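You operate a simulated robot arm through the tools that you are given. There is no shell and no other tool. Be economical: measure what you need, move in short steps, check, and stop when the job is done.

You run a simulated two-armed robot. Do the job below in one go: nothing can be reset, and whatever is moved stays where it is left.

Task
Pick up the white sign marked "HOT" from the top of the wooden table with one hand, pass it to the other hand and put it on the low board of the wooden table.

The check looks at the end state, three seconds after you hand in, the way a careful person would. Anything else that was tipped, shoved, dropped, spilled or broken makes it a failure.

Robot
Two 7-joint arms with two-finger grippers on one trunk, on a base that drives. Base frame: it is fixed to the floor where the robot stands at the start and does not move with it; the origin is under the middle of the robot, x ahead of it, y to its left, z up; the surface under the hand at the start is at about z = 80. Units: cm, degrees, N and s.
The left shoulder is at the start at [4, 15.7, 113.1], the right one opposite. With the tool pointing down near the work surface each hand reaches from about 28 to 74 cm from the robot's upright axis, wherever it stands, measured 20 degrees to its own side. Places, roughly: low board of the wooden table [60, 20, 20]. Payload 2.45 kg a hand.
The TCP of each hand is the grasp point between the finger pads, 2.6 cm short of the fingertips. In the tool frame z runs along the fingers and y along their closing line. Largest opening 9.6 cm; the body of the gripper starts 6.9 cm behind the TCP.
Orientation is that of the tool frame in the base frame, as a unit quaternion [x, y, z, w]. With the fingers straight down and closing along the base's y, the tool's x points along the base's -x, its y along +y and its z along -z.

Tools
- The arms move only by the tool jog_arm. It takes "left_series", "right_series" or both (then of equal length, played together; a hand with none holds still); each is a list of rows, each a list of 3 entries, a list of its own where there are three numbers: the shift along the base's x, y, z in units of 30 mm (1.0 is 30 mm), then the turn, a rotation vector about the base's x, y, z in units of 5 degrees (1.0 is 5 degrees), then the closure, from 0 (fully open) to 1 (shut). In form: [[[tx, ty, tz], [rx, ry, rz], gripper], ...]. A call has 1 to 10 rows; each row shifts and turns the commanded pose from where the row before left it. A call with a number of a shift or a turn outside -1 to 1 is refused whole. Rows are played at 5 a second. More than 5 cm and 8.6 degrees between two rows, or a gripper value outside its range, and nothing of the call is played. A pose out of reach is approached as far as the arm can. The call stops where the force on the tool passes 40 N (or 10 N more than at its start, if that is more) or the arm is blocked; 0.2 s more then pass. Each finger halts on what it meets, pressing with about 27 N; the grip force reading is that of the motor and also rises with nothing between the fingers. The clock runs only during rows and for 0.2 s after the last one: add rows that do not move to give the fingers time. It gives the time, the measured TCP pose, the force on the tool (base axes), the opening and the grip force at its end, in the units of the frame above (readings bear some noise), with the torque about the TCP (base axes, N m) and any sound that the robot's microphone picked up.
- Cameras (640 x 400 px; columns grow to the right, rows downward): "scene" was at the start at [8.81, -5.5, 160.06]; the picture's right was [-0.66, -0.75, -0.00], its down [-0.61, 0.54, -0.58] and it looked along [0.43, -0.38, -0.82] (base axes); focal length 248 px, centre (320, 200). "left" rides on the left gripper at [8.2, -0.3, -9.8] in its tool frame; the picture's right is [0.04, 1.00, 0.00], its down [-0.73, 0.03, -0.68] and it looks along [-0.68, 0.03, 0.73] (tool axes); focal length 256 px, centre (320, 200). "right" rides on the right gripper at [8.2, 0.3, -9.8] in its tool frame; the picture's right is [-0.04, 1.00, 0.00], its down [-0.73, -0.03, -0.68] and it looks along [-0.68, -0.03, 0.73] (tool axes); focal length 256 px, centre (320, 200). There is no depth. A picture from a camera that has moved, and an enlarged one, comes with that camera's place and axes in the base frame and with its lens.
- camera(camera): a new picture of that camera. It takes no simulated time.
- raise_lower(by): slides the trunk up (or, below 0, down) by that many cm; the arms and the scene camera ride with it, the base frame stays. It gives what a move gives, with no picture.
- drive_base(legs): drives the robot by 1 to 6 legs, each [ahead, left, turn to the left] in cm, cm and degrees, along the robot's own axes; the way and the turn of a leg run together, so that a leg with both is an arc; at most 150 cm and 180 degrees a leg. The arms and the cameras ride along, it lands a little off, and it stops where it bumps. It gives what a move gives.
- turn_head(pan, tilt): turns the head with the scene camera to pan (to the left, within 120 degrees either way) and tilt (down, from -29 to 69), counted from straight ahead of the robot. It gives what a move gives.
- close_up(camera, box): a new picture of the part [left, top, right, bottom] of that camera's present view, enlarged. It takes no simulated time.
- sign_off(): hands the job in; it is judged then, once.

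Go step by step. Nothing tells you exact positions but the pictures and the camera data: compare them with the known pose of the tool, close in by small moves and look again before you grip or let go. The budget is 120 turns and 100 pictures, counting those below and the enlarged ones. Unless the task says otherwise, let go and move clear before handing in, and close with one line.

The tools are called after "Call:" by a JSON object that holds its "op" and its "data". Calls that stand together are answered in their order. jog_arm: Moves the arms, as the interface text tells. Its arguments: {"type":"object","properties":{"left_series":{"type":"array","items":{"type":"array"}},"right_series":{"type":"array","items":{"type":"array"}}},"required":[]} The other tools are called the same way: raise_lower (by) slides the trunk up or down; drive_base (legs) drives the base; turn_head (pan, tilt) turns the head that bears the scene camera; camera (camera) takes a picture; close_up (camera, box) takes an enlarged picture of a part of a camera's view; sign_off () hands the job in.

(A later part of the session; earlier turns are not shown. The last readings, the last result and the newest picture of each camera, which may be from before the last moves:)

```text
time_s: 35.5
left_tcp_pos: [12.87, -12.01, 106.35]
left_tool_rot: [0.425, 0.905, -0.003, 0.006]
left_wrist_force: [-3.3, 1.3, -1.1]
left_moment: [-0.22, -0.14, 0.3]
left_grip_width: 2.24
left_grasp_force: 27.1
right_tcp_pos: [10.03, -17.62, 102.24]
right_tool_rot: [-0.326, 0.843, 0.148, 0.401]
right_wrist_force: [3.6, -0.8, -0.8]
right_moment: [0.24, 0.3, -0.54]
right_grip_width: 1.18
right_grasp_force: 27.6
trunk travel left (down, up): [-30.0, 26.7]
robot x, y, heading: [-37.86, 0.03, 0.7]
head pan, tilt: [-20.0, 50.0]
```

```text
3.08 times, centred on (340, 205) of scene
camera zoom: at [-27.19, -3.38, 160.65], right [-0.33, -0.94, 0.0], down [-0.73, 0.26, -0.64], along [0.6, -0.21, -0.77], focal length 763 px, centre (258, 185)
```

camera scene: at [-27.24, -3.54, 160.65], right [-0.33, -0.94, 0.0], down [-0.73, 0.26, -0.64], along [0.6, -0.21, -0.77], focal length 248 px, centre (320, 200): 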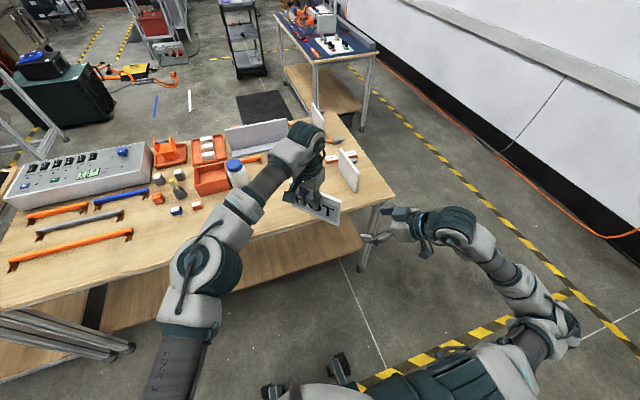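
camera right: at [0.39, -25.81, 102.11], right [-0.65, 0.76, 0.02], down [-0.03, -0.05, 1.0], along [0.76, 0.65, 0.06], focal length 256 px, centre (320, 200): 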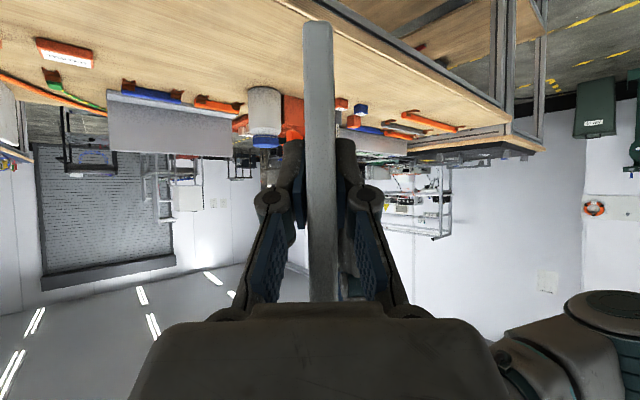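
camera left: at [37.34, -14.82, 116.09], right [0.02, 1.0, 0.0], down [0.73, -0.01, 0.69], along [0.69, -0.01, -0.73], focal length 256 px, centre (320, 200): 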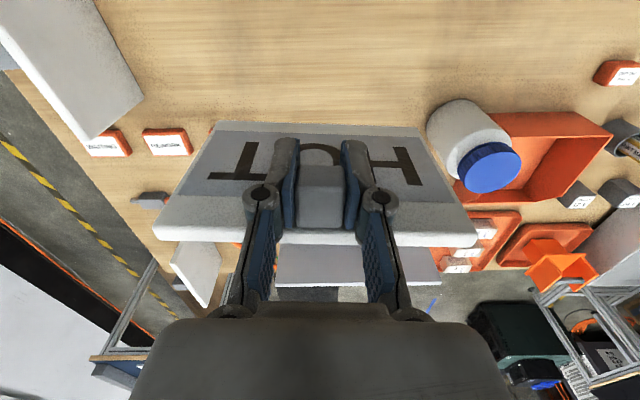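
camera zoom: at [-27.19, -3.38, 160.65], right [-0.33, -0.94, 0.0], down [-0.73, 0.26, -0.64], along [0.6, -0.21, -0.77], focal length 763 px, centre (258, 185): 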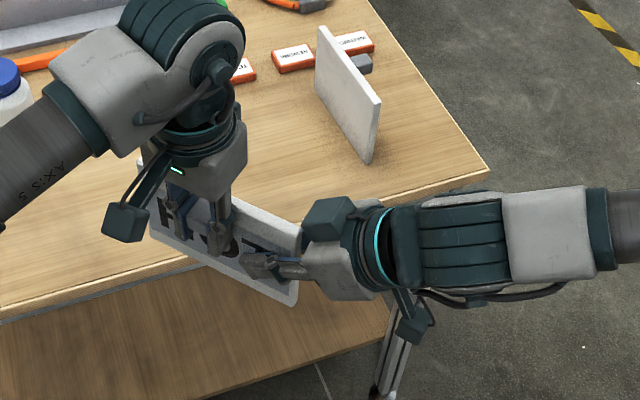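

The right hand holds the plate (1.18 cm). I open the left fingers only part way so they don't touch the right fingers, then lift the left hand straight up.

Call:
{"op": "jog_arm", "data": {"left_series": [[[0, 0, 0], [0, 0, 0], 0.75], [[0, 0, 0], [0, 0, 0], 0.6], [[0, 0, 0], [0, 0, 0], 0.58], [[0, 0, 0], [0, 0, 0], 0.58]]}}

Call:
{"op": "close_up", "data": {"camera": "left", "box": [160, 60, 480, 260]}}

```text
time_s: 36.5
left_tcp_pos: [12.86, -11.97, 106.47]
left_tool_rot: [0.425, 0.905, -0.003, 0.006]
left_wrist_force: [-0.2, 1.1, 0.4]
left_moment: [-0.02, 0.0, -0.02]
left_grip_width: 4.03
left_grasp_force: 0.0
right_tcp_pos: [10.05, -17.49, 102.22]
right_tool_rot: [-0.327, 0.843, 0.148, 0.401]
right_wrist_force: [-1.4, 0.0, -0.3]
right_moment: [-0.08, 0.07, 0.01]
right_grip_width: 1.16
right_grasp_force: 27.0
trunk travel left (down, up): [-30.0, 26.7]
robot x, y, heading: [-37.91, -0.31, 0.9]
head pan, tilt: [-20.0, 50.0]
```

```text
2.00 times, centred on (320, 160) of left
camera zoom: at [7.31, -5.71, 116.13], right [0.74, 0.67, 0.0], down [0.49, -0.54, 0.69], along [0.46, -0.51, -0.73], focal length 512 px, centre (320, 280)
```

zoom: 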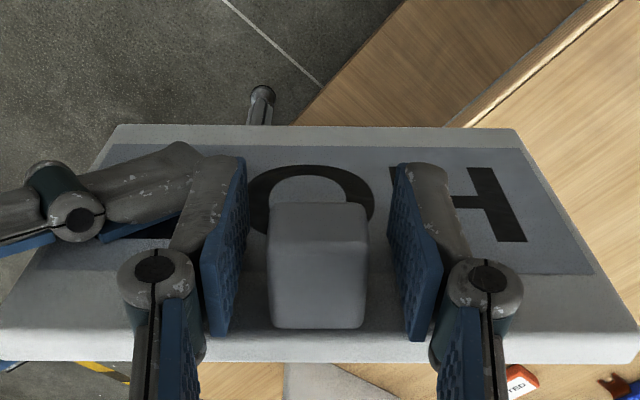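

The left fingers are off the knob on both sides. I raise the left hand straight up, then move it away.

Call:
{"op": "jog_arm", "data": {"left_series": [[[0, 0, 0.4], [0, 0, 0], 0.58], [[0, 0, 0.5], [0, 0, 0], 0.58], [[0, 0, 0.6], [0, 0, 0], 0.58], [[0, 0, 0.6], [0, 0, 0], 0.58], [[-0.2, 0.6, 0.3], [0, 0, 0], 0.58], [[-0.2, 0.8, 0.2], [0, 0, 0], 0.58], [[-0.2, 0.9, 0], [0, 0, 0], 0.58], [[0, 1, 0], [0, 0, 0], 0.58], [[0, 1, 0], [0, 0, 0], 0.58], [[0, 1, 0], [0, 0, 0], 0.58]]}}

Call:
{"op": "camera", "data": {"camera": "scene"}}

Call:
{"op": "camera", "data": {"camera": "right"}}

```text
time_s: 38.7
left_tcp_pos: [10.93, 4.27, 114.16]
left_tool_rot: [0.425, 0.905, -0.002, 0.006]
left_wrist_force: [0.9, 0.7, -0.3]
left_moment: [-0.03, -0.01, 0.06]
left_grip_width: 4.04
left_grasp_force: 0.1
right_tcp_pos: [9.97, -17.44, 102.32]
right_tool_rot: [-0.327, 0.843, 0.148, 0.4]
right_wrist_force: [0.1, 0.6, -0.3]
right_moment: [-0.09, 0.05, -0.01]
right_grip_width: 1.15
right_grasp_force: 26.8
trunk travel left (down, up): [-30.0, 26.7]
robot x, y, heading: [-38.08, -0.56, 0.8]
head pan, tilt: [-20.0, 50.0]
```

```text
64 pictures are left
camera scene: at [-27.21, -2.98, 160.66], right [-0.33, -0.94, 0.0], down [-0.73, 0.25, -0.64], along [0.6, -0.21, -0.77], focal length 248 px, centre (320, 200)
```

scene: 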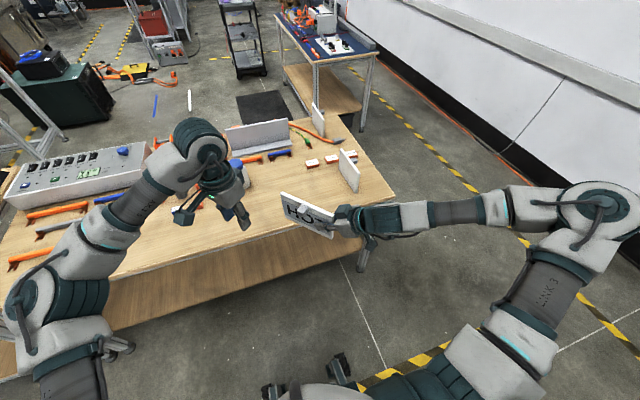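

```text
63 pictures are left
camera right: at [0.36, -25.65, 102.13], right [-0.65, 0.76, 0.02], down [-0.03, -0.05, 1.0], along [0.76, 0.65, 0.06], focal length 256 px, centre (320, 200)
```

right: 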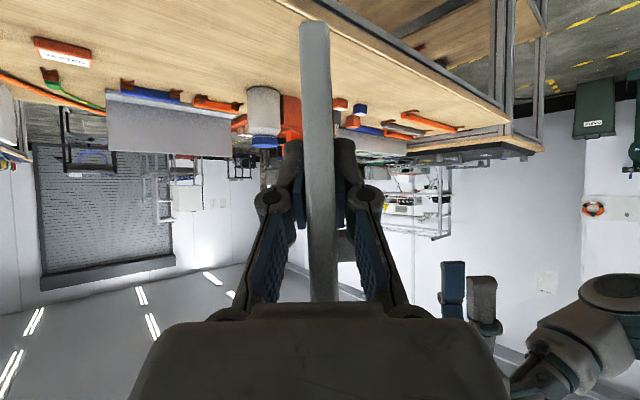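

Hand-over done; the right hand alone holds the sign. I withdraw the left hand back and to the left (unwinding its wrist), and yaw the right hand back so the sign points straight ahead.

Call:
{"op": "jog_arm", "data": {"left_series": [[[-0.2, 0.7, 0], [0, 0, 1], 0.58], [[-0.4, 0.7, 0], [0, 0, 1], 0.58], [[-0.5, 0.7, 0], [0, 0, 1], 0.58], [[-0.5, 0.7, 0], [0, 0, 1], 0.58], [[-0.6, 0.7, 0], [0, 0, 1], 0.58], [[-0.6, 0.7, 0], [0, 0, 1], 0.58], [[-0.6, 0.7, 0], [0, 0, 1], 0.58], [[-0.6, 0.7, 0], [0, 0, 1], 0.58], [[-0.6, 0.7, 0], [0, 0, 1], 0.58]], "right_series": [[[0, -0.1, 0], [0, 0, -0.5], 1], [[0, -0.1, 0], [0, 0, -0.9], 1], [[0, -0.1, 0], [0, 0, -1], 1], [[0, -0.1, 0], [0, 0, -1], 1], [[0, -0.1, 0], [0, 0, -1], 1], [[0, -0.1, 0], [0, 0, -1], 1], [[0, -0.1, 0], [0, 0, -1], 1], [[0, -0.1, 0], [0, 0, -1], 1], [[0, 0, 0], [0, 0, -0.6], 1]]}}

Call:
{"op": "camera", "data": {"camera": "scene"}}

Call:
{"op": "camera", "data": {"camera": "right"}}

```text
time_s: 40.7
left_tcp_pos: [-2.9, 23.39, 114.26]
left_tool_rot: [0.045, 0.999, -0.001, 0.007]
left_wrist_force: [0.3, 0.4, 0.2]
left_moment: [0.01, -0.01, -0.03]
left_grip_width: 4.05
left_grasp_force: 0.0
right_tcp_pos: [9.87, -19.64, 102.17]
right_tool_rot: [-0.019, 0.904, 0.0, 0.428]
right_wrist_force: [-1.0, -0.1, -0.2]
right_moment: [0.01, 0.08, -0.04]
right_grip_width: 1.14
right_grasp_force: 27.2
trunk travel left (down, up): [-30.0, 26.7]
robot x, y, heading: [-37.8, -0.68, 0.8]
head pan, tilt: [-20.0, 50.0]
```

```text
62 pictures are left
camera scene: at [-27.43, -2.66, 160.68], right [-0.33, -0.94, 0.0], down [-0.72, 0.25, -0.64], along [0.6, -0.21, -0.77], focal length 248 px, centre (320, 200)
```

scene: 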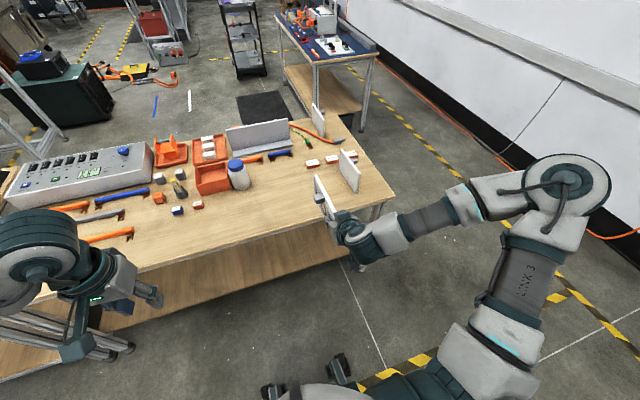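

```text
61 pictures are left
camera right: at [-2.73, -19.77, 102.08], right [-0.01, 1.0, 0.02], down [-0.06, -0.02, 1.0], along [1.0, 0.01, 0.06], focal length 256 px, centre (320, 200)
```

right: 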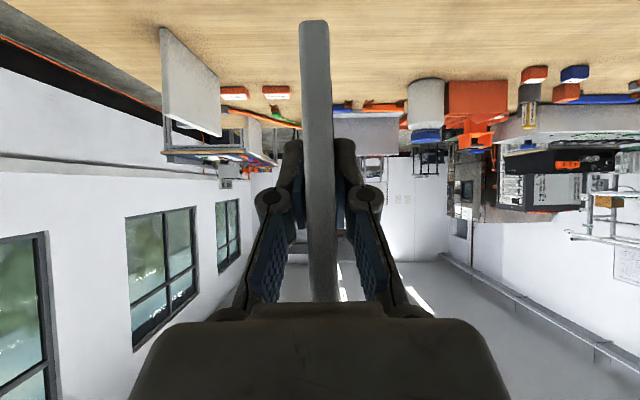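

The sign points straight ahead at y≈-20. I back up 12 cm to clear the table edge, then lower the trunk fully.

Call:
{"op": "drive_base", "data": {"legs": [[-12, 0, -0.8]]}}

Call:
{"op": "raise_lower", "data": {"by": -29.5}}

Call:
{"op": "turn_head", "data": {"pan": -15, "tilt": 35}}

Call:
{"op": "camera", "data": {"camera": "scene"}}

Call:
{"op": "camera", "data": {"camera": "right"}}

```text
time_s: 42.0
left_tcp_pos: [-14.06, 22.55, 114.31]
left_tool_rot: [0.054, 0.999, 0.0, 0.007]
left_wrist_force: [-0.8, 0.0, 0.3]
left_moment: [0.02, 0.01, 0.01]
left_grip_width: 4.0
left_grasp_force: 0.2
right_tcp_pos: [-1.85, -20.54, 102.11]
right_tool_rot: [-0.013, 0.904, -0.002, 0.427]
right_wrist_force: [0.4, 0.4, -1.5]
right_moment: [-0.01, 0.05, -0.02]
right_grip_width: 1.15
right_grasp_force: 27.0
trunk travel left (down, up): [-30.0, 26.7]
robot x, y, heading: [-49.62, -0.53, -0.2]
head pan, tilt: [-20.0, 50.0]
```

```text
time_s: 44.9
left_tcp_pos: [-14.48, 22.53, 85.13]
left_tool_rot: [0.053, 0.999, -0.001, 0.009]
left_wrist_force: [0.9, -0.1, 0.0]
left_moment: [0.0, 0.01, 0.02]
left_grip_width: 4.03
left_grasp_force: 0.0
right_tcp_pos: [-2.52, -20.76, 55.0]
right_tool_rot: [-0.013, 0.975, 0.001, 0.222]
right_wrist_force: [0.0, 0.6, -1.5]
right_moment: [-0.01, 0.06, -0.04]
right_grip_width: 1.17
right_grasp_force: 26.9
trunk travel left (down, up): [-0.5, 56.2]
robot x, y, heading: [-49.49, -0.37, -0.0]
head pan, tilt: [-20.0, 50.0]
```

```text
time_s: 45.7
left_tcp_pos: [-14.46, 22.6, 84.94]
left_tool_rot: [0.053, 0.999, 0.0, 0.008]
left_wrist_force: [-0.2, 0.0, 0.1]
left_moment: [0.02, 0.01, 0.01]
left_grip_width: 4.06
left_grasp_force: 0.0
right_tcp_pos: [-2.47, -20.5, 54.97]
right_tool_rot: [-0.012, 0.975, 0.001, 0.222]
right_wrist_force: [0.7, 0.3, -1.1]
right_moment: [0.0, 0.09, 0.02]
right_grip_width: 1.16
right_grasp_force: 27.0
trunk travel left (down, up): [-0.5, 56.2]
robot x, y, heading: [-49.49, -0.23, -0.2]
head pan, tilt: [-15.0, 35.0]
```

```text
60 pictures are left
camera scene: at [-7.27, -2.83, 127.3], right [-0.26, -0.97, 0.0], down [-0.56, 0.15, -0.82], along [0.79, -0.21, -0.58], focal length 248 px, centre (320, 200)
```

scene: 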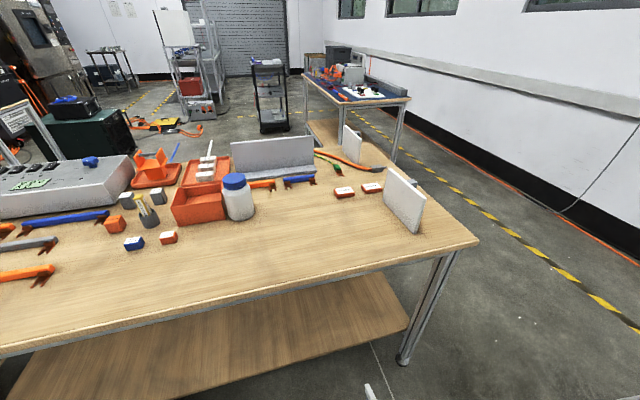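

```text
59 pictures are left
camera right: at [-13.96, -20.5, 60.24], right [0.01, 1.0, 0.01], down [0.37, -0.02, 0.93], along [0.93, -0.01, -0.37], focal length 256 px, centre (320, 200)
```

right: 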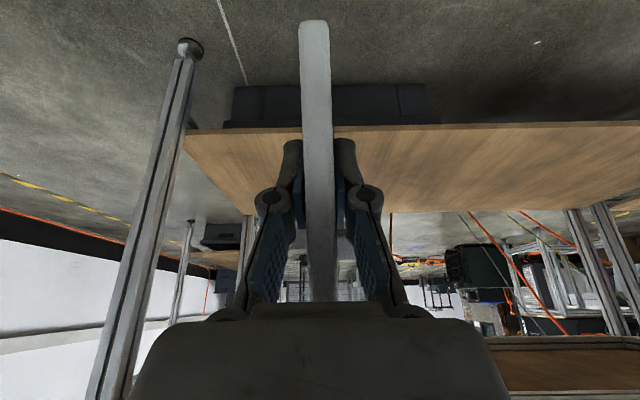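

The trunk lowers by folding forward, and the right hand pitched down about 25° in the process; the board (front edge x≈37.7, z≈20–22, empty) is in view. I level the sign again and lower it.

Call:
{"op": "jog_arm", "data": {"right_series": [[[0, 0, 0], [0, -0.8, 0], 1], [[0, 0, 0], [0, -0.8, 0], 1], [[0, 0, 0], [0, -0.8, 0], 1], [[0, 0, 0], [0, -0.8, 0], 1], [[0, 0, 0], [0, -0.8, 0], 1], [[0, 0, -0.3], [0, -0.8, 0], 1], [[0, 0, -0.6], [0, 0, 0], 1], [[0, 0, -0.6], [0, 0, 0], 1], [[0, 0, -0.4], [0, 0, 0], 1], [[0, 0, 0], [0, 0, 0], 1]]}}

Call:
{"op": "camera", "data": {"camera": "right"}}

Call:
{"op": "turn_head", "data": {"pan": -30, "tilt": 66}}

Call:
{"op": "camera", "data": {"camera": "scene"}}

```text
time_s: 47.9
left_tcp_pos: [-14.41, 22.65, 84.96]
left_tool_rot: [0.054, 0.999, 0.0, 0.008]
left_wrist_force: [-0.3, -1.0, -0.4]
left_moment: [-0.02, 0.01, 0.0]
left_grip_width: 4.05
left_grasp_force: 0.0
right_tcp_pos: [0.98, -20.88, 54.65]
right_tool_rot: [-0.01, 0.924, -0.004, 0.382]
right_wrist_force: [-0.1, 0.1, -1.3]
right_moment: [-0.02, 0.09, 0.01]
right_grip_width: 1.17
right_grasp_force: 27.0
right hand out of reach, approached as far as the arm can: row 1, 2, 3, 4, 5, 6, 7, 8, 9
trunk travel left (down, up): [-0.5, 56.2]
robot x, y, heading: [-49.58, -0.4, -0.1]
head pan, tilt: [-15.0, 35.0]
```

```text
58 pictures are left
camera right: at [-11.67, -20.72, 55.82], right [0.01, 1.0, 0.01], down [0.04, -0.01, 1.0], along [1.0, -0.01, -0.04], focal length 256 px, centre (320, 200)
```

right: 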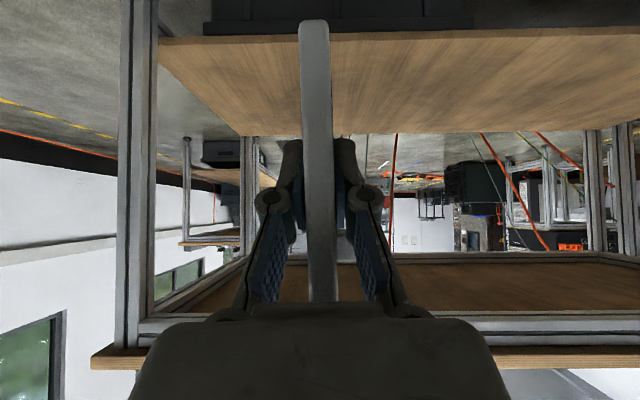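

```text
time_s: 48.8
left_tcp_pos: [-14.45, 22.49, 84.95]
left_tool_rot: [0.054, 0.999, 0.0, 0.007]
left_wrist_force: [0.0, 0.1, 0.5]
left_moment: [0.0, -0.02, 0.02]
left_grip_width: 4.01
left_grasp_force: 0.1
right_tcp_pos: [1.02, -20.98, 54.62]
right_tool_rot: [-0.01, 0.924, -0.004, 0.382]
right_wrist_force: [-0.2, -0.3, -1.8]
right_moment: [0.01, 0.08, -0.01]
right_grip_width: 1.15
right_grasp_force: 27.0
trunk travel left (down, up): [-0.5, 56.2]
robot x, y, heading: [-49.4, -0.32, -0.2]
head pan, tilt: [-30.0, 66.0]
```

```text
57 pictures are left
camera scene: at [-10.65, -3.55, 123.24], right [-0.5, -0.87, 0.0], down [-0.79, 0.46, -0.4], along [0.35, -0.2, -0.92], focal length 248 px, centre (320, 200)
```

scene: 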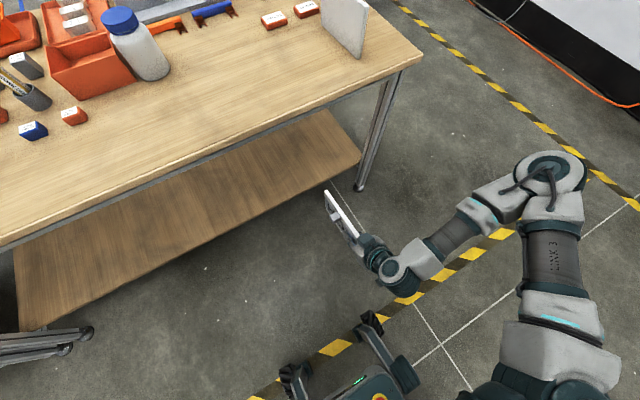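

The right hand is too close to the (now forward) shoulder to go lower. I back the base 22 cm and extend the arm forward and down instead.

Call:
{"op": "drive_base", "data": {"legs": [[-22, 0, 0]]}}

Call:
{"op": "jog_arm", "data": {"right_series": [[[0.8, 0, 0], [0, 0, 0], 1], [[0.8, 0, 0], [0, 0, 0], 1], [[0.8, 0, -0.4], [0, 0, 0], 1], [[0.8, 0, -0.6], [0, 0, 0], 1], [[0.8, 0, -0.7], [0, 0, 0], 1], [[0.8, 0, -0.8], [0, 0, 0], 1], [[0.6, 0, -0.8], [0, -0.3, 0], 1], [[0.5, 0, -0.8], [0, -0.3, 0], 1], [[0.4, 0, -0.8], [0, -0.3, 0], 1], [[0, 0, -0.6], [0, -0.2, 0], 1]]}}

Call:
{"op": "camera", "data": {"camera": "right"}}

Call:
{"op": "camera", "data": {"camera": "scene"}}

```text
time_s: 50.5
left_tcp_pos: [-35.7, 22.59, 84.99]
left_tool_rot: [0.052, 0.999, 0.0, 0.008]
left_wrist_force: [-0.3, -0.4, -0.3]
left_moment: [0.03, -0.03, 0.02]
left_grip_width: 4.01
left_grasp_force: 0.0
right_tcp_pos: [-20.31, -20.9, 54.65]
right_tool_rot: [-0.011, 0.924, -0.003, 0.382]
right_wrist_force: [-0.1, 0.8, -1.0]
right_moment: [-0.01, 0.05, 0.02]
right_grip_width: 1.16
right_grasp_force: 26.8
trunk travel left (down, up): [-0.5, 56.2]
robot x, y, heading: [-70.72, -0.47, 0.1]
head pan, tilt: [-30.0, 66.0]
```

```text
time_s: 52.7
left_tcp_pos: [-36.11, 22.8, 85.14]
left_tool_rot: [0.052, 0.999, -0.001, 0.012]
left_wrist_force: [0.6, 0.8, -0.4]
left_moment: [0.02, 0.0, 0.0]
left_grip_width: 4.02
left_grasp_force: 0.0
right_tcp_pos: [2.19, -19.57, 43.59]
right_tool_rot: [-0.009, 0.91, -0.008, 0.415]
right_wrist_force: [-0.2, -0.4, -1.3]
right_moment: [-0.01, 0.09, 0.0]
right_grip_width: 1.16
right_grasp_force: 26.8
right hand out of reach, approached as far as the arm can: row 7, 8, 9, 10
trunk travel left (down, up): [-0.5, 56.2]
robot x, y, heading: [-71.23, -0.61, -0.2]
head pan, tilt: [-30.0, 66.0]
```

```text
56 pictures are left
camera right: at [-10.48, -19.18, 43.76], right [0.02, 1.0, 0.01], down [-0.03, -0.01, 1.0], along [1.0, -0.02, 0.03], focal length 256 px, centre (320, 200)
```

right: 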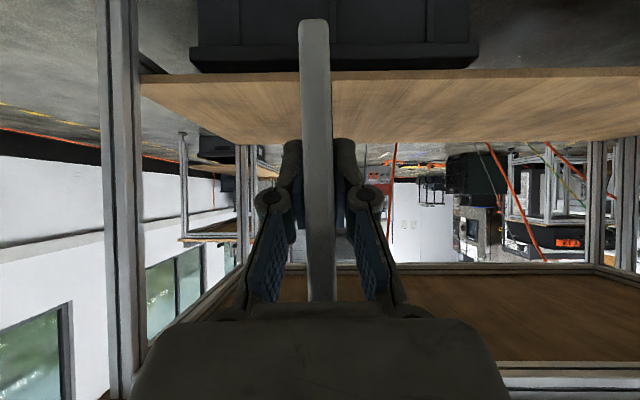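

```text
55 pictures are left
camera scene: at [-31.78, -3.28, 123.22], right [-0.5, -0.87, 0.0], down [-0.79, 0.46, -0.4], along [0.35, -0.2, -0.92], focal length 248 px, centre (320, 200)
```

scene: 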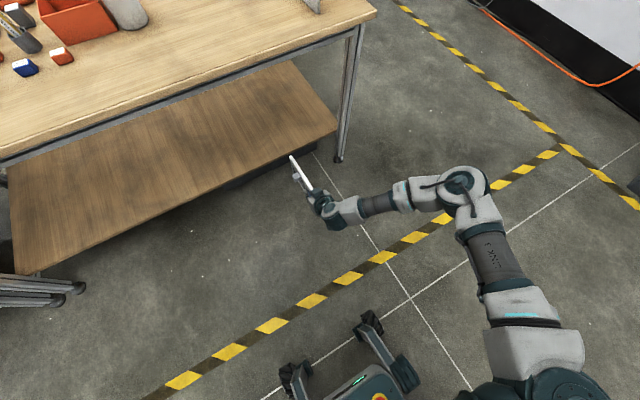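

The sign is level now at z≈43.6. I try going further down and forward without more pitching.

Call:
{"op": "jog_arm", "data": {"right_series": [[[0.4, 0, -0.5], [0, 0, 0], 1], [[0.4, 0, -0.5], [0, 0, 0], 1], [[0.4, 0, -0.5], [0, 0, 0], 1], [[0.4, 0, -0.5], [0, 0, 0], 1], [[0.4, 0, -0.5], [0, 0, 0], 1], [[0.4, 0, -0.5], [0, 0, 0], 1]]}}

```text
time_s: 54.1
left_tcp_pos: [-36.18, 22.71, 85.21]
left_tool_rot: [0.051, 0.999, -0.001, 0.01]
left_wrist_force: [0.2, 0.2, -0.7]
left_moment: [-0.01, -0.01, 0.03]
left_grip_width: 4.03
left_grasp_force: 0.2
right_tcp_pos: [6.26, -23.61, 43.08]
right_tool_rot: [-0.01, 0.905, -0.005, 0.424]
right_wrist_force: [-0.2, -0.5, -0.9]
right_moment: [-0.02, 0.11, -0.01]
right_grip_width: 1.17
right_grasp_force: 26.5
right hand out of reach, approached as far as the arm can: row 1, 2, 3, 4, 5, 6
trunk travel left (down, up): [-0.5, 56.2]
robot x, y, heading: [-70.86, -0.62, -0.2]
head pan, tilt: [-30.0, 66.0]
```

The limit seems to come from the arm being folded too close, so I extend forward first, then down.

Call:
{"op": "jog_arm", "data": {"right_series": [[[0.8, 0.1, 0], [0, 0, 0], 1], [[0.8, 0.1, 0], [0, 0, 0], 1], [[0.8, 0.1, 0], [0, 0, 0], 1], [[0.8, 0.1, 0], [0, 0, 0], 1], [[0.6, 0.1, 0], [0, 0, 0], 1], [[0.2, 0.1, -0.5], [0, 0, 0], 1], [[0.2, 0, -0.5], [0, 0, 0], 1], [[0.2, 0, -0.5], [0, 0, 0], 1]]}}

Call:
{"op": "camera", "data": {"camera": "scene"}}

```text
time_s: 55.9
left_tcp_pos: [-36.06, 22.65, 85.31]
left_tool_rot: [0.052, 0.999, 0.0, 0.01]
left_wrist_force: [0.9, -0.5, 0.5]
left_moment: [-0.02, -0.04, 0.01]
left_grip_width: 4.02
left_grasp_force: 0.2
right_tcp_pos: [10.77, -27.14, 45.12]
right_tool_rot: [-0.01, 0.904, -0.004, 0.427]
right_wrist_force: [-0.6, 0.1, -0.8]
right_moment: [-0.02, 0.06, 0.02]
right_grip_width: 1.13
right_grasp_force: 27.1
right hand out of reach, approached as far as the arm can: row 1, 2, 3, 4, 5, 6, 7, 8
trunk travel left (down, up): [-0.5, 56.2]
robot x, y, heading: [-70.51, -0.23, 0.2]
head pan, tilt: [-30.0, 66.0]
```

```text
54 pictures are left
camera scene: at [-31.72, -3.44, 123.19], right [-0.5, -0.87, 0.0], down [-0.79, 0.46, -0.4], along [0.35, -0.2, -0.92], focal length 248 px, centre (320, 200)
```

scene: 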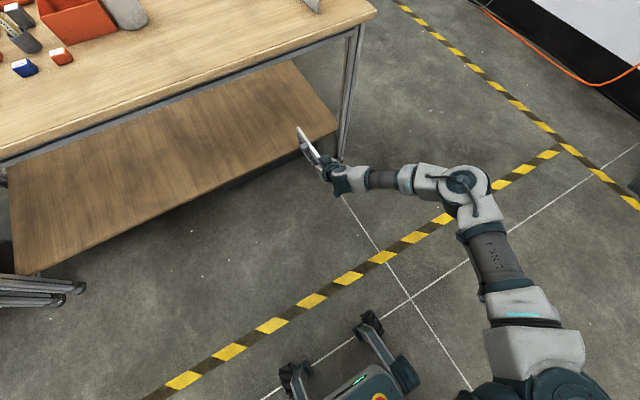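

The elbow is flared out to the right, so pointing straight ahead strains the wrist. I try yawing the hand back toward +30° (in line with the forearm) and then going down.

Call:
{"op": "jog_arm", "data": {"right_series": [[[0, 0.2, 0], [0, 0, 1], 1], [[0, 0.2, 0], [0, 0, 1], 1], [[0, 0.2, 0], [0, 0, 1], 1], [[0, 0.2, 0], [0, 0, 1], 1], [[0, 0.2, 0], [0, 0, 1], 1], [[0, 0.2, -0.5], [0, 0, 1], 1], [[0, 0, -0.6], [0, 0, 0], 1], [[0, 0, -0.6], [0, 0, 0], 1], [[0, 0, -0.6], [0, 0, 0], 1], [[0, 0, -0.6], [0, 0, 0], 1]]}}

Call:
{"op": "camera", "data": {"camera": "scene"}}

```text
time_s: 58.1
left_tcp_pos: [-36.14, 22.7, 85.22]
left_tool_rot: [0.052, 0.999, 0.0, 0.011]
left_wrist_force: [1.0, -0.6, 0.0]
left_moment: [0.0, 0.0, -0.02]
left_grip_width: 4.05
left_grasp_force: 0.1
right_tcp_pos: [10.47, -24.77, 44.41]
right_tool_rot: [-0.221, 0.871, 0.096, 0.427]
right_wrist_force: [-0.2, 0.1, -1.6]
right_moment: [-0.04, 0.06, 0.01]
right_grip_width: 1.14
right_grasp_force: 27.1
right hand out of reach, approached as far as the arm can: row 6, 7, 8, 9, 10
trunk travel left (down, up): [-0.5, 56.2]
robot x, y, heading: [-70.87, -0.15, -0.1]
head pan, tilt: [-30.0, 66.0]
```

```text
53 pictures are left
camera scene: at [-31.74, -3.45, 123.2], right [-0.5, -0.87, 0.0], down [-0.79, 0.46, -0.4], along [0.35, -0.2, -0.92], focal length 248 px, centre (320, 200)
```

scene: 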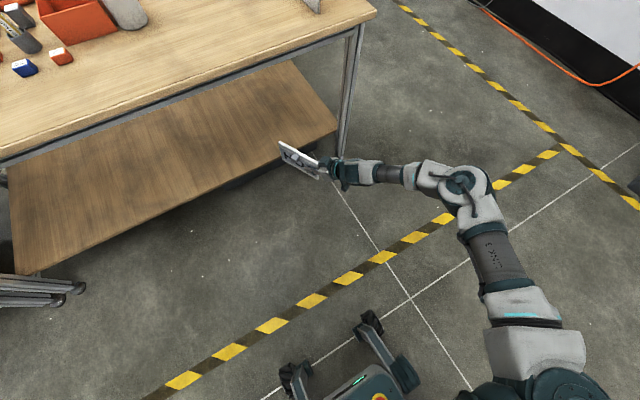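

The height limit stays near z≈44 with the elbow unmoved. I test extending further along the hand's own direction to see if the elbow straightens.

Call:
{"op": "jog_arm", "data": {"right_series": [[[0.5, 0.4, 0], [0, 0, 0], 1], [[0.5, 0.4, 0], [0, 0, 0], 1], [[0.5, 0.4, 0], [0, 0, 0], 1], [[0.5, 0.4, 0], [0, 0, 0], 1], [[0, 0.4, -0.4], [0, 0, 0], 1], [[0, 0.4, -0.4], [0, 0, 0], 1]]}}

Call:
{"op": "camera", "data": {"camera": "scene"}}

```text
time_s: 59.5
left_tcp_pos: [-36.01, 22.78, 85.2]
left_tool_rot: [0.051, 0.999, 0.0, 0.011]
left_wrist_force: [-0.5, -0.5, 0.1]
left_moment: [-0.02, -0.01, 0.0]
left_grip_width: 4.02
left_grasp_force: 0.0
right_tcp_pos: [9.69, -22.77, 44.13]
right_tool_rot: [-0.221, 0.872, 0.095, 0.426]
right_wrist_force: [0.2, -0.3, -1.7]
right_moment: [-0.03, 0.04, 0.02]
right_grip_width: 1.16
right_grasp_force: 27.2
right hand out of reach, approached as far as the arm can: row 1, 2, 3, 4, 5, 6
trunk travel left (down, up): [-0.5, 56.2]
robot x, y, heading: [-70.57, -0.53, -0.2]
head pan, tilt: [-30.0, 66.0]
```

```text
52 pictures are left
camera scene: at [-31.75, -3.44, 123.2], right [-0.5, -0.87, 0.0], down [-0.79, 0.46, -0.4], along [0.35, -0.2, -0.92], focal length 248 px, centre (320, 200)
```

scene: 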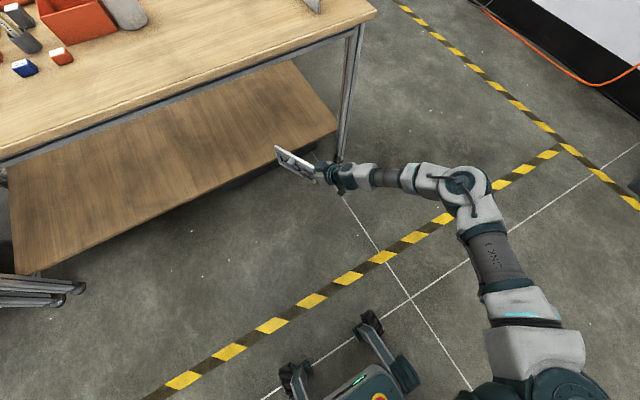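

I test how the height limit depends on pitch: tip the tool steeper while lowering (the sign hangs over open floor here).

Call:
{"op": "jog_arm", "data": {"right_series": [[[0, 0, 0], [-0.45, 0.85, 0], 1], [[0, 0, 0], [-0.45, 0.85, 0], 1], [[0, 0, 0], [-0.45, 0.85, 0], 1], [[0, 0, 0], [-0.45, 0.85, 0], 1], [[0, 0, -0.6], [0, 0, 0], 1], [[0, 0, -0.6], [0, 0, 0], 1], [[0, 0, -0.6], [0, 0, 0], 1], [[0, 0, -0.6], [0, 0, 0], 1]]}}

Call:
{"op": "camera", "data": {"camera": "scene"}}

```text
time_s: 61.3
left_tcp_pos: [-36.14, 22.66, 85.18]
left_tool_rot: [0.052, 0.999, -0.002, 0.01]
left_wrist_force: [0.2, 0.2, -1.2]
left_moment: [0.0, 0.03, -0.01]
left_grip_width: 4.05
left_grasp_force: 0.0
right_tcp_pos: [6.26, -25.3, 39.71]
right_tool_rot: [-0.231, 0.922, 0.056, 0.305]
right_wrist_force: [-0.3, 0.3, -1.2]
right_moment: [-0.05, 0.09, 0.01]
right_grip_width: 1.16
right_grasp_force: 27.5
right hand out of reach, approached as far as the arm can: row 1, 3, 4, 5, 6, 7, 8
trunk travel left (down, up): [-0.5, 56.2]
robot x, y, heading: [-70.84, -0.71, 0.2]
head pan, tilt: [-30.0, 66.0]
```

```text
51 pictures are left
camera scene: at [-31.73, -3.44, 123.19], right [-0.5, -0.87, 0.0], down [-0.79, 0.46, -0.4], along [0.35, -0.2, -0.92], focal length 248 px, centre (320, 200)
```

scene: 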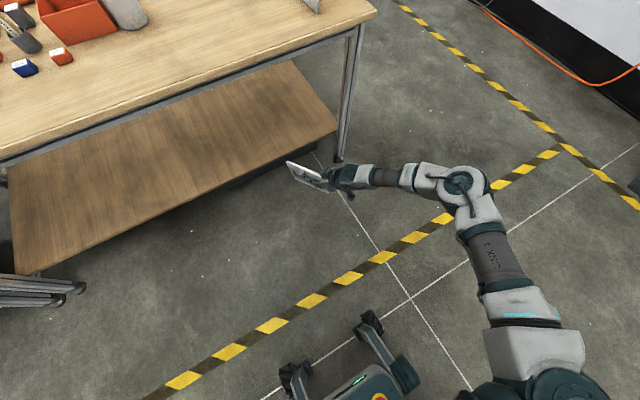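

The wrist seems stuck at z≈56 with a fixed elbow. I explore another arm posture: moving the hand outward to the right with the tool yawed outward, then lowering.

Call:
{"op": "jog_arm", "data": {"right_series": [[[0, -0.7, 0.2], [0, 0, -1], 1], [[0, -0.7, 0.2], [0, 0, -1], 1], [[0, -0.7, 0], [0, 0, -1], 1], [[0, -0.7, 0], [0, 0, -1], 1], [[0, -0.7, 0], [0, 0, -1], 1], [[0, -0.7, 0], [0, 0, -1], 1], [[0, -0.7, 0], [0, 0, -1], 1], [[0, -0.5, -0.5], [0, 0, 0], 1], [[0, 0, -0.8], [0, 0, 0], 1], [[0, 0, -0.8], [0, 0, 0], 1]]}}

Call:
{"op": "camera", "data": {"camera": "scene"}}

```text
time_s: 63.5
left_tcp_pos: [-36.13, 22.56, 85.2]
left_tool_rot: [0.052, 0.999, 0.0, 0.011]
left_wrist_force: [-0.6, 0.2, 0.5]
left_moment: [-0.02, 0.01, 0.01]
left_grip_width: 4.04
left_grasp_force: 0.0
right_tcp_pos: [5.65, -41.48, 35.66]
right_tool_rot: [0.056, 0.949, -0.038, 0.307]
right_wrist_force: [0.2, 0.0, -1.7]
right_moment: [0.03, 0.1, 0.02]
right_grip_width: 1.14
right_grasp_force: 27.3
right hand out of reach, approached as far as the arm can: row 10
trunk travel left (down, up): [-0.5, 56.2]
robot x, y, heading: [-70.5, -0.48, -0.1]
head pan, tilt: [-30.0, 66.0]
```

```text
50 pictures are left
camera scene: at [-31.76, -3.51, 123.21], right [-0.5, -0.87, 0.0], down [-0.79, 0.46, -0.4], along [0.35, -0.2, -0.92], focal length 248 px, centre (320, 200)
```

scene: 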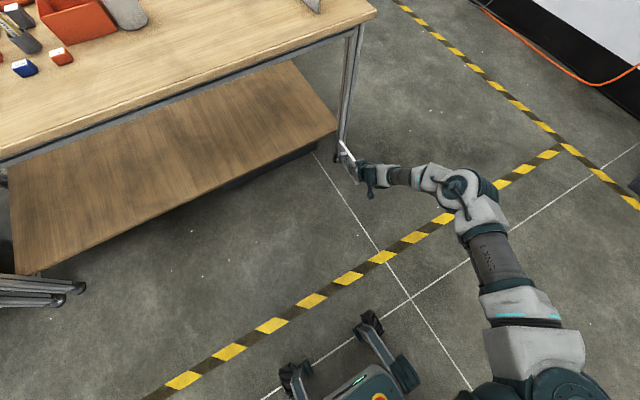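

Better: outward the arm goes lower (z≈35.7). I continue outward and down.

Call:
{"op": "jog_arm", "data": {"right_series": [[[0, -0.7, 0], [0, 0, -0.6], 1], [[0, -0.7, 0], [0, 0, -0.6], 1], [[0, -0.7, 0], [0, 0, -0.6], 1], [[0, -0.7, 0], [0, 0, -0.6], 1], [[0, -0.3, -0.6], [0, 0, -0.6], 1], [[0, 0, -0.6], [0, 0, 0], 1], [[0, 0, -0.6], [0, 0, 0], 1], [[0, 0, 0], [0, -0.8, 0], 1], [[0, 0, 0], [0, -0.8, 0], 1], [[0, 0, 0], [0, -0.8, 0], 1]]}}

Call:
{"op": "camera", "data": {"camera": "scene"}}

```text
time_s: 65.7
left_tcp_pos: [-36.1, 22.66, 85.11]
left_tool_rot: [0.05, 0.999, 0.001, 0.011]
left_wrist_force: [0.4, -0.3, 0.9]
left_moment: [0.0, 0.0, 0.02]
left_grip_width: 4.04
left_grasp_force: 0.1
right_tcp_pos: [1.97, -50.31, 34.52]
right_tool_rot: [0.189, 0.909, -0.072, 0.364]
right_wrist_force: [-0.1, 0.4, -1.5]
right_moment: [0.1, 0.08, -0.04]
right_grip_width: 1.13
right_grasp_force: 26.8
right hand out of reach, approached as far as the arm can: row 3, 4, 5, 6, 7, 9, 10
trunk travel left (down, up): [-0.5, 56.2]
robot x, y, heading: [-70.56, -0.52, -0.1]
head pan, tilt: [-30.0, 66.0]
```

```text
49 pictures are left
camera scene: at [-31.78, -3.54, 123.21], right [-0.5, -0.87, 0.0], down [-0.79, 0.46, -0.4], along [0.35, -0.2, -0.92], focal length 248 px, centre (320, 200)
```

scene: 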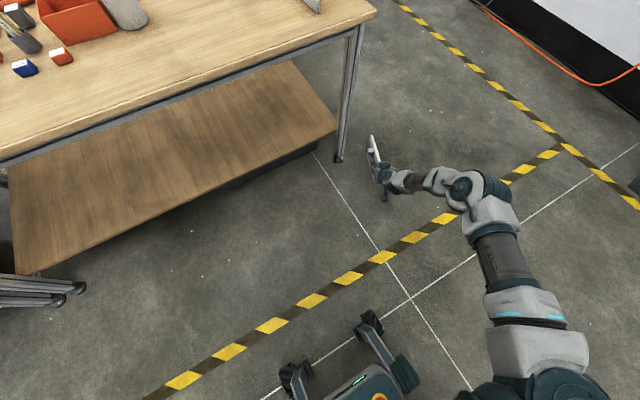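

Still improving (z≈34.5, pitch 43°). I continue in the same sense.

Call:
{"op": "jog_arm", "data": {"right_series": [[[0, -0.6, 0], [0, 0, -0.7], 1], [[0, -0.6, 0], [0, 0, -0.7], 1], [[-0.2, -0.6, 0], [0, 0, -0.7], 1], [[-0.2, -0.6, 0], [0, 0, -0.7], 1], [[-0.2, -0.6, -0.3], [0, 0, -0.7], 1], [[-0.2, -0.6, -0.4], [0, 0, -0.7], 1], [[0, 0, -0.5], [0, 0, 0], 1], [[0, 0, -0.5], [0, 0, 0], 1], [[0, 0, -0.5], [0, 0, 0], 1]]}}

Call:
{"op": "camera", "data": {"camera": "scene"}}

```text
time_s: 67.7
left_tcp_pos: [-36.04, 22.51, 85.28]
left_tool_rot: [0.052, 0.999, 0.0, 0.01]
left_wrist_force: [0.0, 0.4, 0.2]
left_moment: [-0.01, -0.02, -0.01]
left_grip_width: 4.02
left_grasp_force: 0.1
right_tcp_pos: [-3.74, -59.42, 32.99]
right_tool_rot: [0.35, 0.859, -0.136, 0.347]
right_wrist_force: [-0.6, 1.2, -1.3]
right_moment: [0.07, 0.1, 0.01]
right_grip_width: 1.16
right_grasp_force: 26.9
right hand out of reach, approached as far as the arm can: row 4, 5, 6, 7, 8, 9
trunk travel left (down, up): [-0.5, 56.2]
robot x, y, heading: [-70.38, -0.03, 0.3]
head pan, tilt: [-30.0, 66.0]
```

```text
48 pictures are left
camera scene: at [-31.78, -3.57, 123.21], right [-0.5, -0.87, 0.0], down [-0.79, 0.46, -0.4], along [0.35, -0.2, -0.92], focal length 248 px, centre (320, 200)
```

scene: 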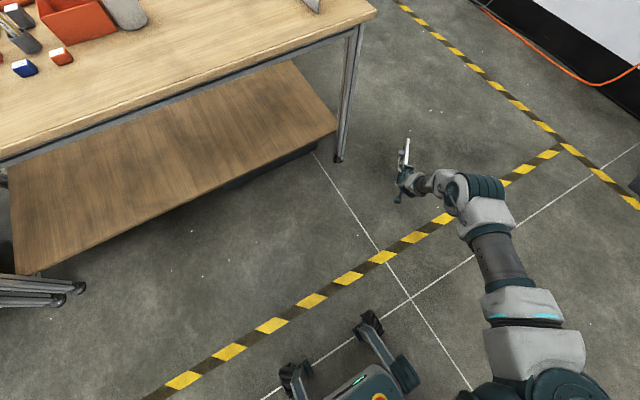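

The forearm is now starting to hang below the elbow, which is what I want. I move the hand back toward beneath the elbow and down.

Call:
{"op": "jog_arm", "data": {"right_series": [[[-0.6, 0, 0], [0, 0, 0], 1], [[-0.6, 0, 0], [0, 0, 0], 1], [[-0.6, 0, -0.2], [0, 0, 0], 1], [[-0.6, 0, -0.4], [0, 0, 0], 1], [[-0.4, 0, -0.5], [0, 0, 0], 1], [[0, 0, -0.5], [0, 0, 0], 1], [[0, 0, -0.5], [0, 0, 0], 1]]}}

Call:
{"op": "camera", "data": {"camera": "scene"}}

```text
time_s: 69.3
left_tcp_pos: [-36.1, 22.59, 85.25]
left_tool_rot: [0.051, 0.999, 0.0, 0.01]
left_wrist_force: [-0.1, 1.1, -0.3]
left_moment: [-0.03, 0.0, 0.03]
left_grip_width: 4.01
left_grasp_force: 0.1
right_tcp_pos: [-10.42, -57.78, 30.08]
right_tool_rot: [0.352, 0.859, -0.139, 0.345]
right_wrist_force: [-0.2, 0.0, -1.7]
right_moment: [0.07, 0.08, 0.01]
right_grip_width: 1.17
right_grasp_force: 26.7
right hand out of reach, approached as far as the arm can: row 5, 6, 7
trunk travel left (down, up): [-0.5, 56.2]
robot x, y, heading: [-70.71, -0.47, 0.1]
head pan, tilt: [-30.0, 66.0]
```

```text
47 pictures are left
camera scene: at [-31.81, -3.55, 123.22], right [-0.5, -0.87, 0.0], down [-0.79, 0.46, -0.4], along [0.35, -0.2, -0.92], focal length 248 px, centre (320, 200)
```

scene: 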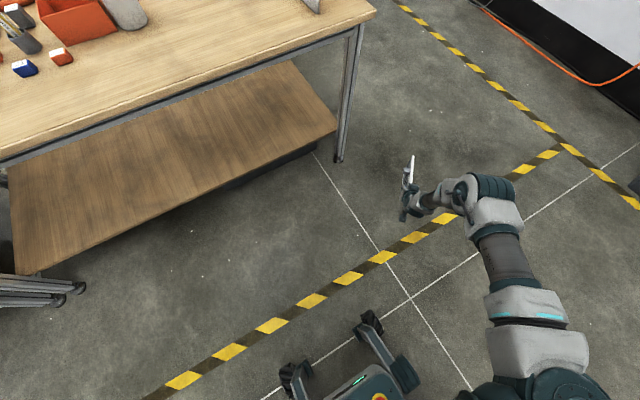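

z≈30 now. I continue back and down a bit more, then try yawing toward forward.

Call:
{"op": "jog_arm", "data": {"right_series": [[[-0.6, 0.2, 0], [0, 0, 0], 1], [[-0.6, 0.2, -0.3], [0, 0, 0], 1], [[-0.4, 0.2, -0.5], [0, 0, 0], 1], [[0, 0, -0.5], [0, 0, 0.5], 1], [[0, 0, 0], [0, 0, 0.8], 1], [[0, 0, 0], [0, 0, 0.8], 1], [[0, 0, 0], [0, 0, 0.8], 1]]}}

Call:
{"op": "camera", "data": {"camera": "scene"}}

```text
time_s: 70.9
left_tcp_pos: [-36.09, 22.56, 85.32]
left_tool_rot: [0.051, 0.999, 0.001, 0.011]
left_wrist_force: [-0.5, 0.3, 0.1]
left_moment: [0.01, -0.04, 0.01]
left_grip_width: 4.03
left_grasp_force: 0.1
right_tcp_pos: [-4.79, -50.94, 33.34]
right_tool_rot: [0.244, 0.899, -0.098, 0.351]
right_wrist_force: [0.9, -0.3, -1.5]
right_moment: [0.1, 0.05, -0.02]
right_grip_width: 1.17
right_grasp_force: 26.7
right hand out of reach, approached as far as the arm can: row 1, 2, 3, 4, 5, 6, 7
trunk travel left (down, up): [-0.5, 56.2]
robot x, y, heading: [-70.66, -0.55, 0.4]
head pan, tilt: [-30.0, 66.0]
```

```text
46 pictures are left
camera scene: at [-31.85, -3.56, 123.24], right [-0.5, -0.87, 0.0], down [-0.79, 0.46, -0.4], along [0.35, -0.2, -0.92], focal length 248 px, centre (320, 200)
```

scene: 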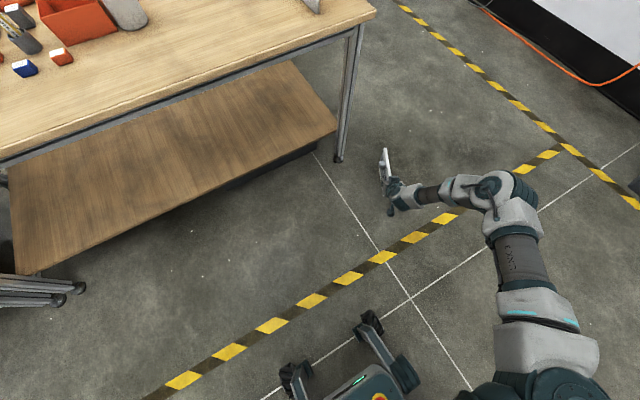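

Yawing forward undoes the gain: low heights need the tool pointing to the robot's right. That's fine, since I can turn the base left to compensate; I continue with more negative yaw.

Call:
{"op": "jog_arm", "data": {"right_series": [[[-0.5, -0.6, 0], [0, 0, -1], 1], [[-0.5, -0.6, 0], [0, 0, -1], 1], [[-0.5, -0.6, -0.2], [0, 0, -1], 1], [[-0.5, -0.5, -0.3], [0, 0, -1], 1], [[-0.5, -0.2, -0.3], [0, 0, -1], 1], [[-0.5, 0, -0.3], [0, 0, -1], 1], [[-0.5, 0, -0.3], [0, 0, -1], 1], [[-0.5, 0, -0.3], [0, 0, -1], 1], [[-0.3, 0, -0.3], [0, 0, 0], 1], [[0, 0, -0.3], [0, 0, 0], 1]]}}

Call:
{"op": "camera", "data": {"camera": "scene"}}

```text
time_s: 73.1
left_tcp_pos: [-36.17, 22.62, 85.2]
left_tool_rot: [0.051, 0.999, 0.0, 0.01]
left_wrist_force: [0.0, -0.2, 0.5]
left_moment: [0.01, 0.0, 0.0]
left_grip_width: 4.01
left_grasp_force: 0.1
right_tcp_pos: [-18.18, -58.27, 28.73]
right_tool_rot: [0.531, 0.76, -0.21, 0.309]
right_wrist_force: [0.2, 0.0, -1.0]
right_moment: [0.09, 0.07, 0.03]
right_grip_width: 1.17
right_grasp_force: 26.8
right hand out of reach, approached as far as the arm can: row 8, 9, 10
trunk travel left (down, up): [-0.5, 56.2]
robot x, y, heading: [-70.62, -0.28, -0.1]
head pan, tilt: [-30.0, 66.0]
```

```text
45 pictures are left
camera scene: at [-31.82, -3.54, 123.22], right [-0.5, -0.87, 0.0], down [-0.79, 0.46, -0.4], along [0.35, -0.2, -0.92], focal length 248 px, centre (320, 200)
```

scene: 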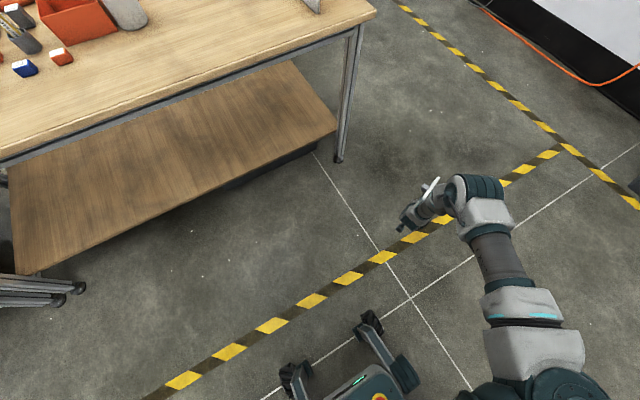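

Now z≈28.7 with the tool at yaw -70°; the elbow overhangs the hand, so under the deep front overhang it would hit the tabletop edge. The table's right end has almost no overhang, so I'd place from there; I look to the right to check the free floor.

Call:
{"op": "turn_head", "data": {"pan": -75, "tilt": 30}}

Call:
{"op": "camera", "data": {"camera": "scene"}}

Call:
{"op": "camera", "data": {"camera": "right"}}

```text
time_s: 74.2
left_tcp_pos: [-36.12, 22.6, 85.16]
left_tool_rot: [0.052, 0.999, 0.001, 0.011]
left_wrist_force: [0.4, 0.6, -0.9]
left_moment: [-0.02, 0.03, -0.03]
left_grip_width: 4.03
left_grasp_force: 0.0
right_tcp_pos: [-18.24, -58.24, 28.76]
right_tool_rot: [0.531, 0.76, -0.21, 0.308]
right_wrist_force: [-0.7, 0.4, -2.4]
right_moment: [0.1, 0.04, 0.01]
right_grip_width: 1.11
right_grasp_force: 26.8
trunk travel left (down, up): [-0.5, 56.2]
robot x, y, heading: [-70.47, -0.55, 0.1]
head pan, tilt: [-75.0, 30.0]
```

```text
44 pictures are left
camera scene: at [-34.59, -9.32, 128.1], right [-0.97, -0.26, 0.01], down [-0.14, 0.48, -0.86], along [0.22, -0.84, -0.5], focal length 248 px, centre (320, 200)
```

scene: 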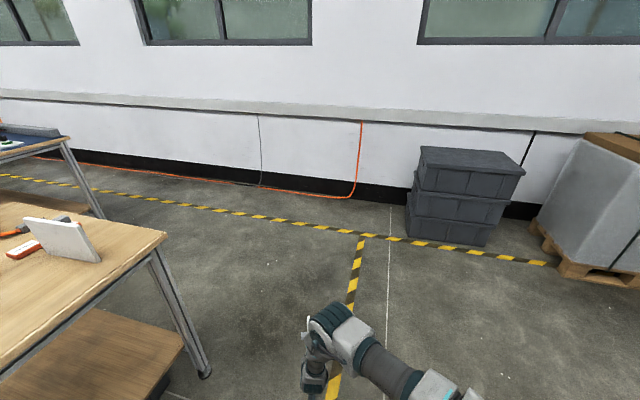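

```text
43 pictures are left
camera right: at [-22.22, -46.14, 30.15], right [0.95, 0.32, 0.04], down [-0.01, -0.07, 1.0], along [0.32, -0.94, -0.06], focal length 256 px, centre (320, 200)
```

right: 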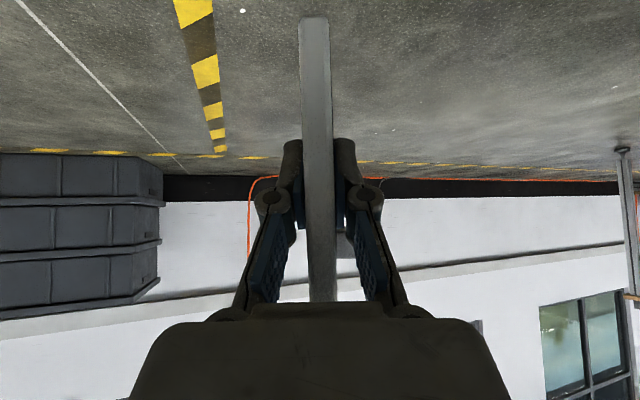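

There's ample free floor between the table's right end and the wall (y≈-240); the grey boxes are at about [-97, -190]. I drive right and forward to about [-5, -155] in two legs, keeping heading 0.

Call:
{"op": "drive_base", "data": {"legs": [[30, -77, 0], [35.5, -77.5, 0]]}}

Call:
{"op": "camera", "data": {"camera": "scene"}}

```text
time_s: 82.7
left_tcp_pos: [29.05, -133.21, 85.17]
left_tool_rot: [0.065, 0.998, 0.0, 0.011]
left_wrist_force: [-0.8, 0.6, -0.3]
left_moment: [0.01, 0.0, 0.04]
left_grip_width: 4.02
left_grasp_force: 0.0
right_tcp_pos: [44.79, -214.55, 28.9]
right_tool_rot: [0.541, 0.754, -0.215, 0.304]
right_wrist_force: [0.2, 0.7, -1.7]
right_moment: [0.07, 0.03, -0.04]
right_grip_width: 1.15
right_grasp_force: 27.1
trunk travel left (down, up): [-0.5, 56.2]
robot x, y, heading: [-5.97, -155.16, -1.6]
head pan, tilt: [-75.0, 30.0]
```

```text
42 pictures are left
camera scene: at [29.75, -165.08, 128.11], right [-0.97, -0.23, 0.01], down [-0.12, 0.49, -0.87], along [0.2, -0.84, -0.5], focal length 248 px, centre (320, 200)
```

scene: 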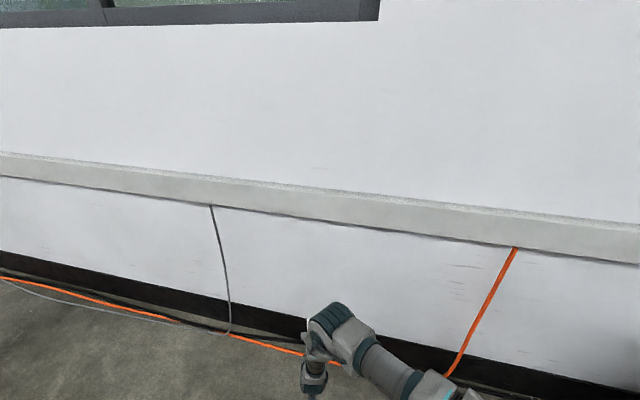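

Arrived near [-6, -155]. I turn left 135° so the hand will point at the table's right end.

Call:
{"op": "drive_base", "data": {"legs": [[0, 0, 68], [0, 0, 67.6]]}}

Call:
{"op": "turn_head", "data": {"pan": -60, "tilt": 40}}

Call:
{"op": "camera", "data": {"camera": "scene"}}

```text
time_s: 89.0
left_tcp_pos: [-46.42, -146.77, 85.36]
left_tool_rot: [0.9, -0.435, -0.013, -0.004]
left_wrist_force: [0.6, -0.5, -0.1]
left_moment: [0.03, -0.02, -0.02]
left_grip_width: 4.03
left_grasp_force: 0.1
right_tcp_pos: [-1.35, -77.28, 28.96]
right_tool_rot: [-0.494, 0.784, 0.206, 0.312]
right_wrist_force: [0.0, -0.1, -1.7]
right_moment: [-0.07, 0.06, 0.03]
right_grip_width: 1.15
right_grasp_force: 27.1
trunk travel left (down, up): [-0.5, 56.2]
robot x, y, heading: [-6.34, -155.41, 134.0]
head pan, tilt: [-75.0, 30.0]
```

```text
time_s: 89.8
left_tcp_pos: [-46.19, -147.27, 85.66]
left_tool_rot: [0.9, -0.436, -0.016, -0.005]
left_wrist_force: [0.2, 0.9, 0.0]
left_moment: [-0.02, -0.01, 0.01]
left_grip_width: 4.02
left_grasp_force: 0.2
right_tcp_pos: [-1.27, -77.57, 29.39]
right_tool_rot: [-0.492, 0.786, 0.208, 0.312]
right_wrist_force: [0.3, -0.3, -1.7]
right_moment: [-0.08, 0.06, 0.03]
right_grip_width: 1.14
right_grasp_force: 27.0
trunk travel left (down, up): [-0.5, 56.2]
robot x, y, heading: [-6.14, -155.44, 134.5]
head pan, tilt: [-60.0, 40.0]
```

```text
41 pictures are left
camera scene: at [-27.42, -122.91, 126.56], right [0.96, -0.27, 0.01], down [-0.17, -0.62, -0.76], along [0.21, 0.73, -0.65], focal length 248 px, centre (320, 200)
```

scene: 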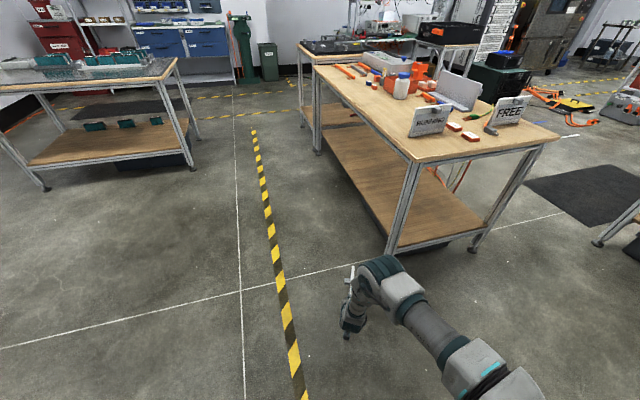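

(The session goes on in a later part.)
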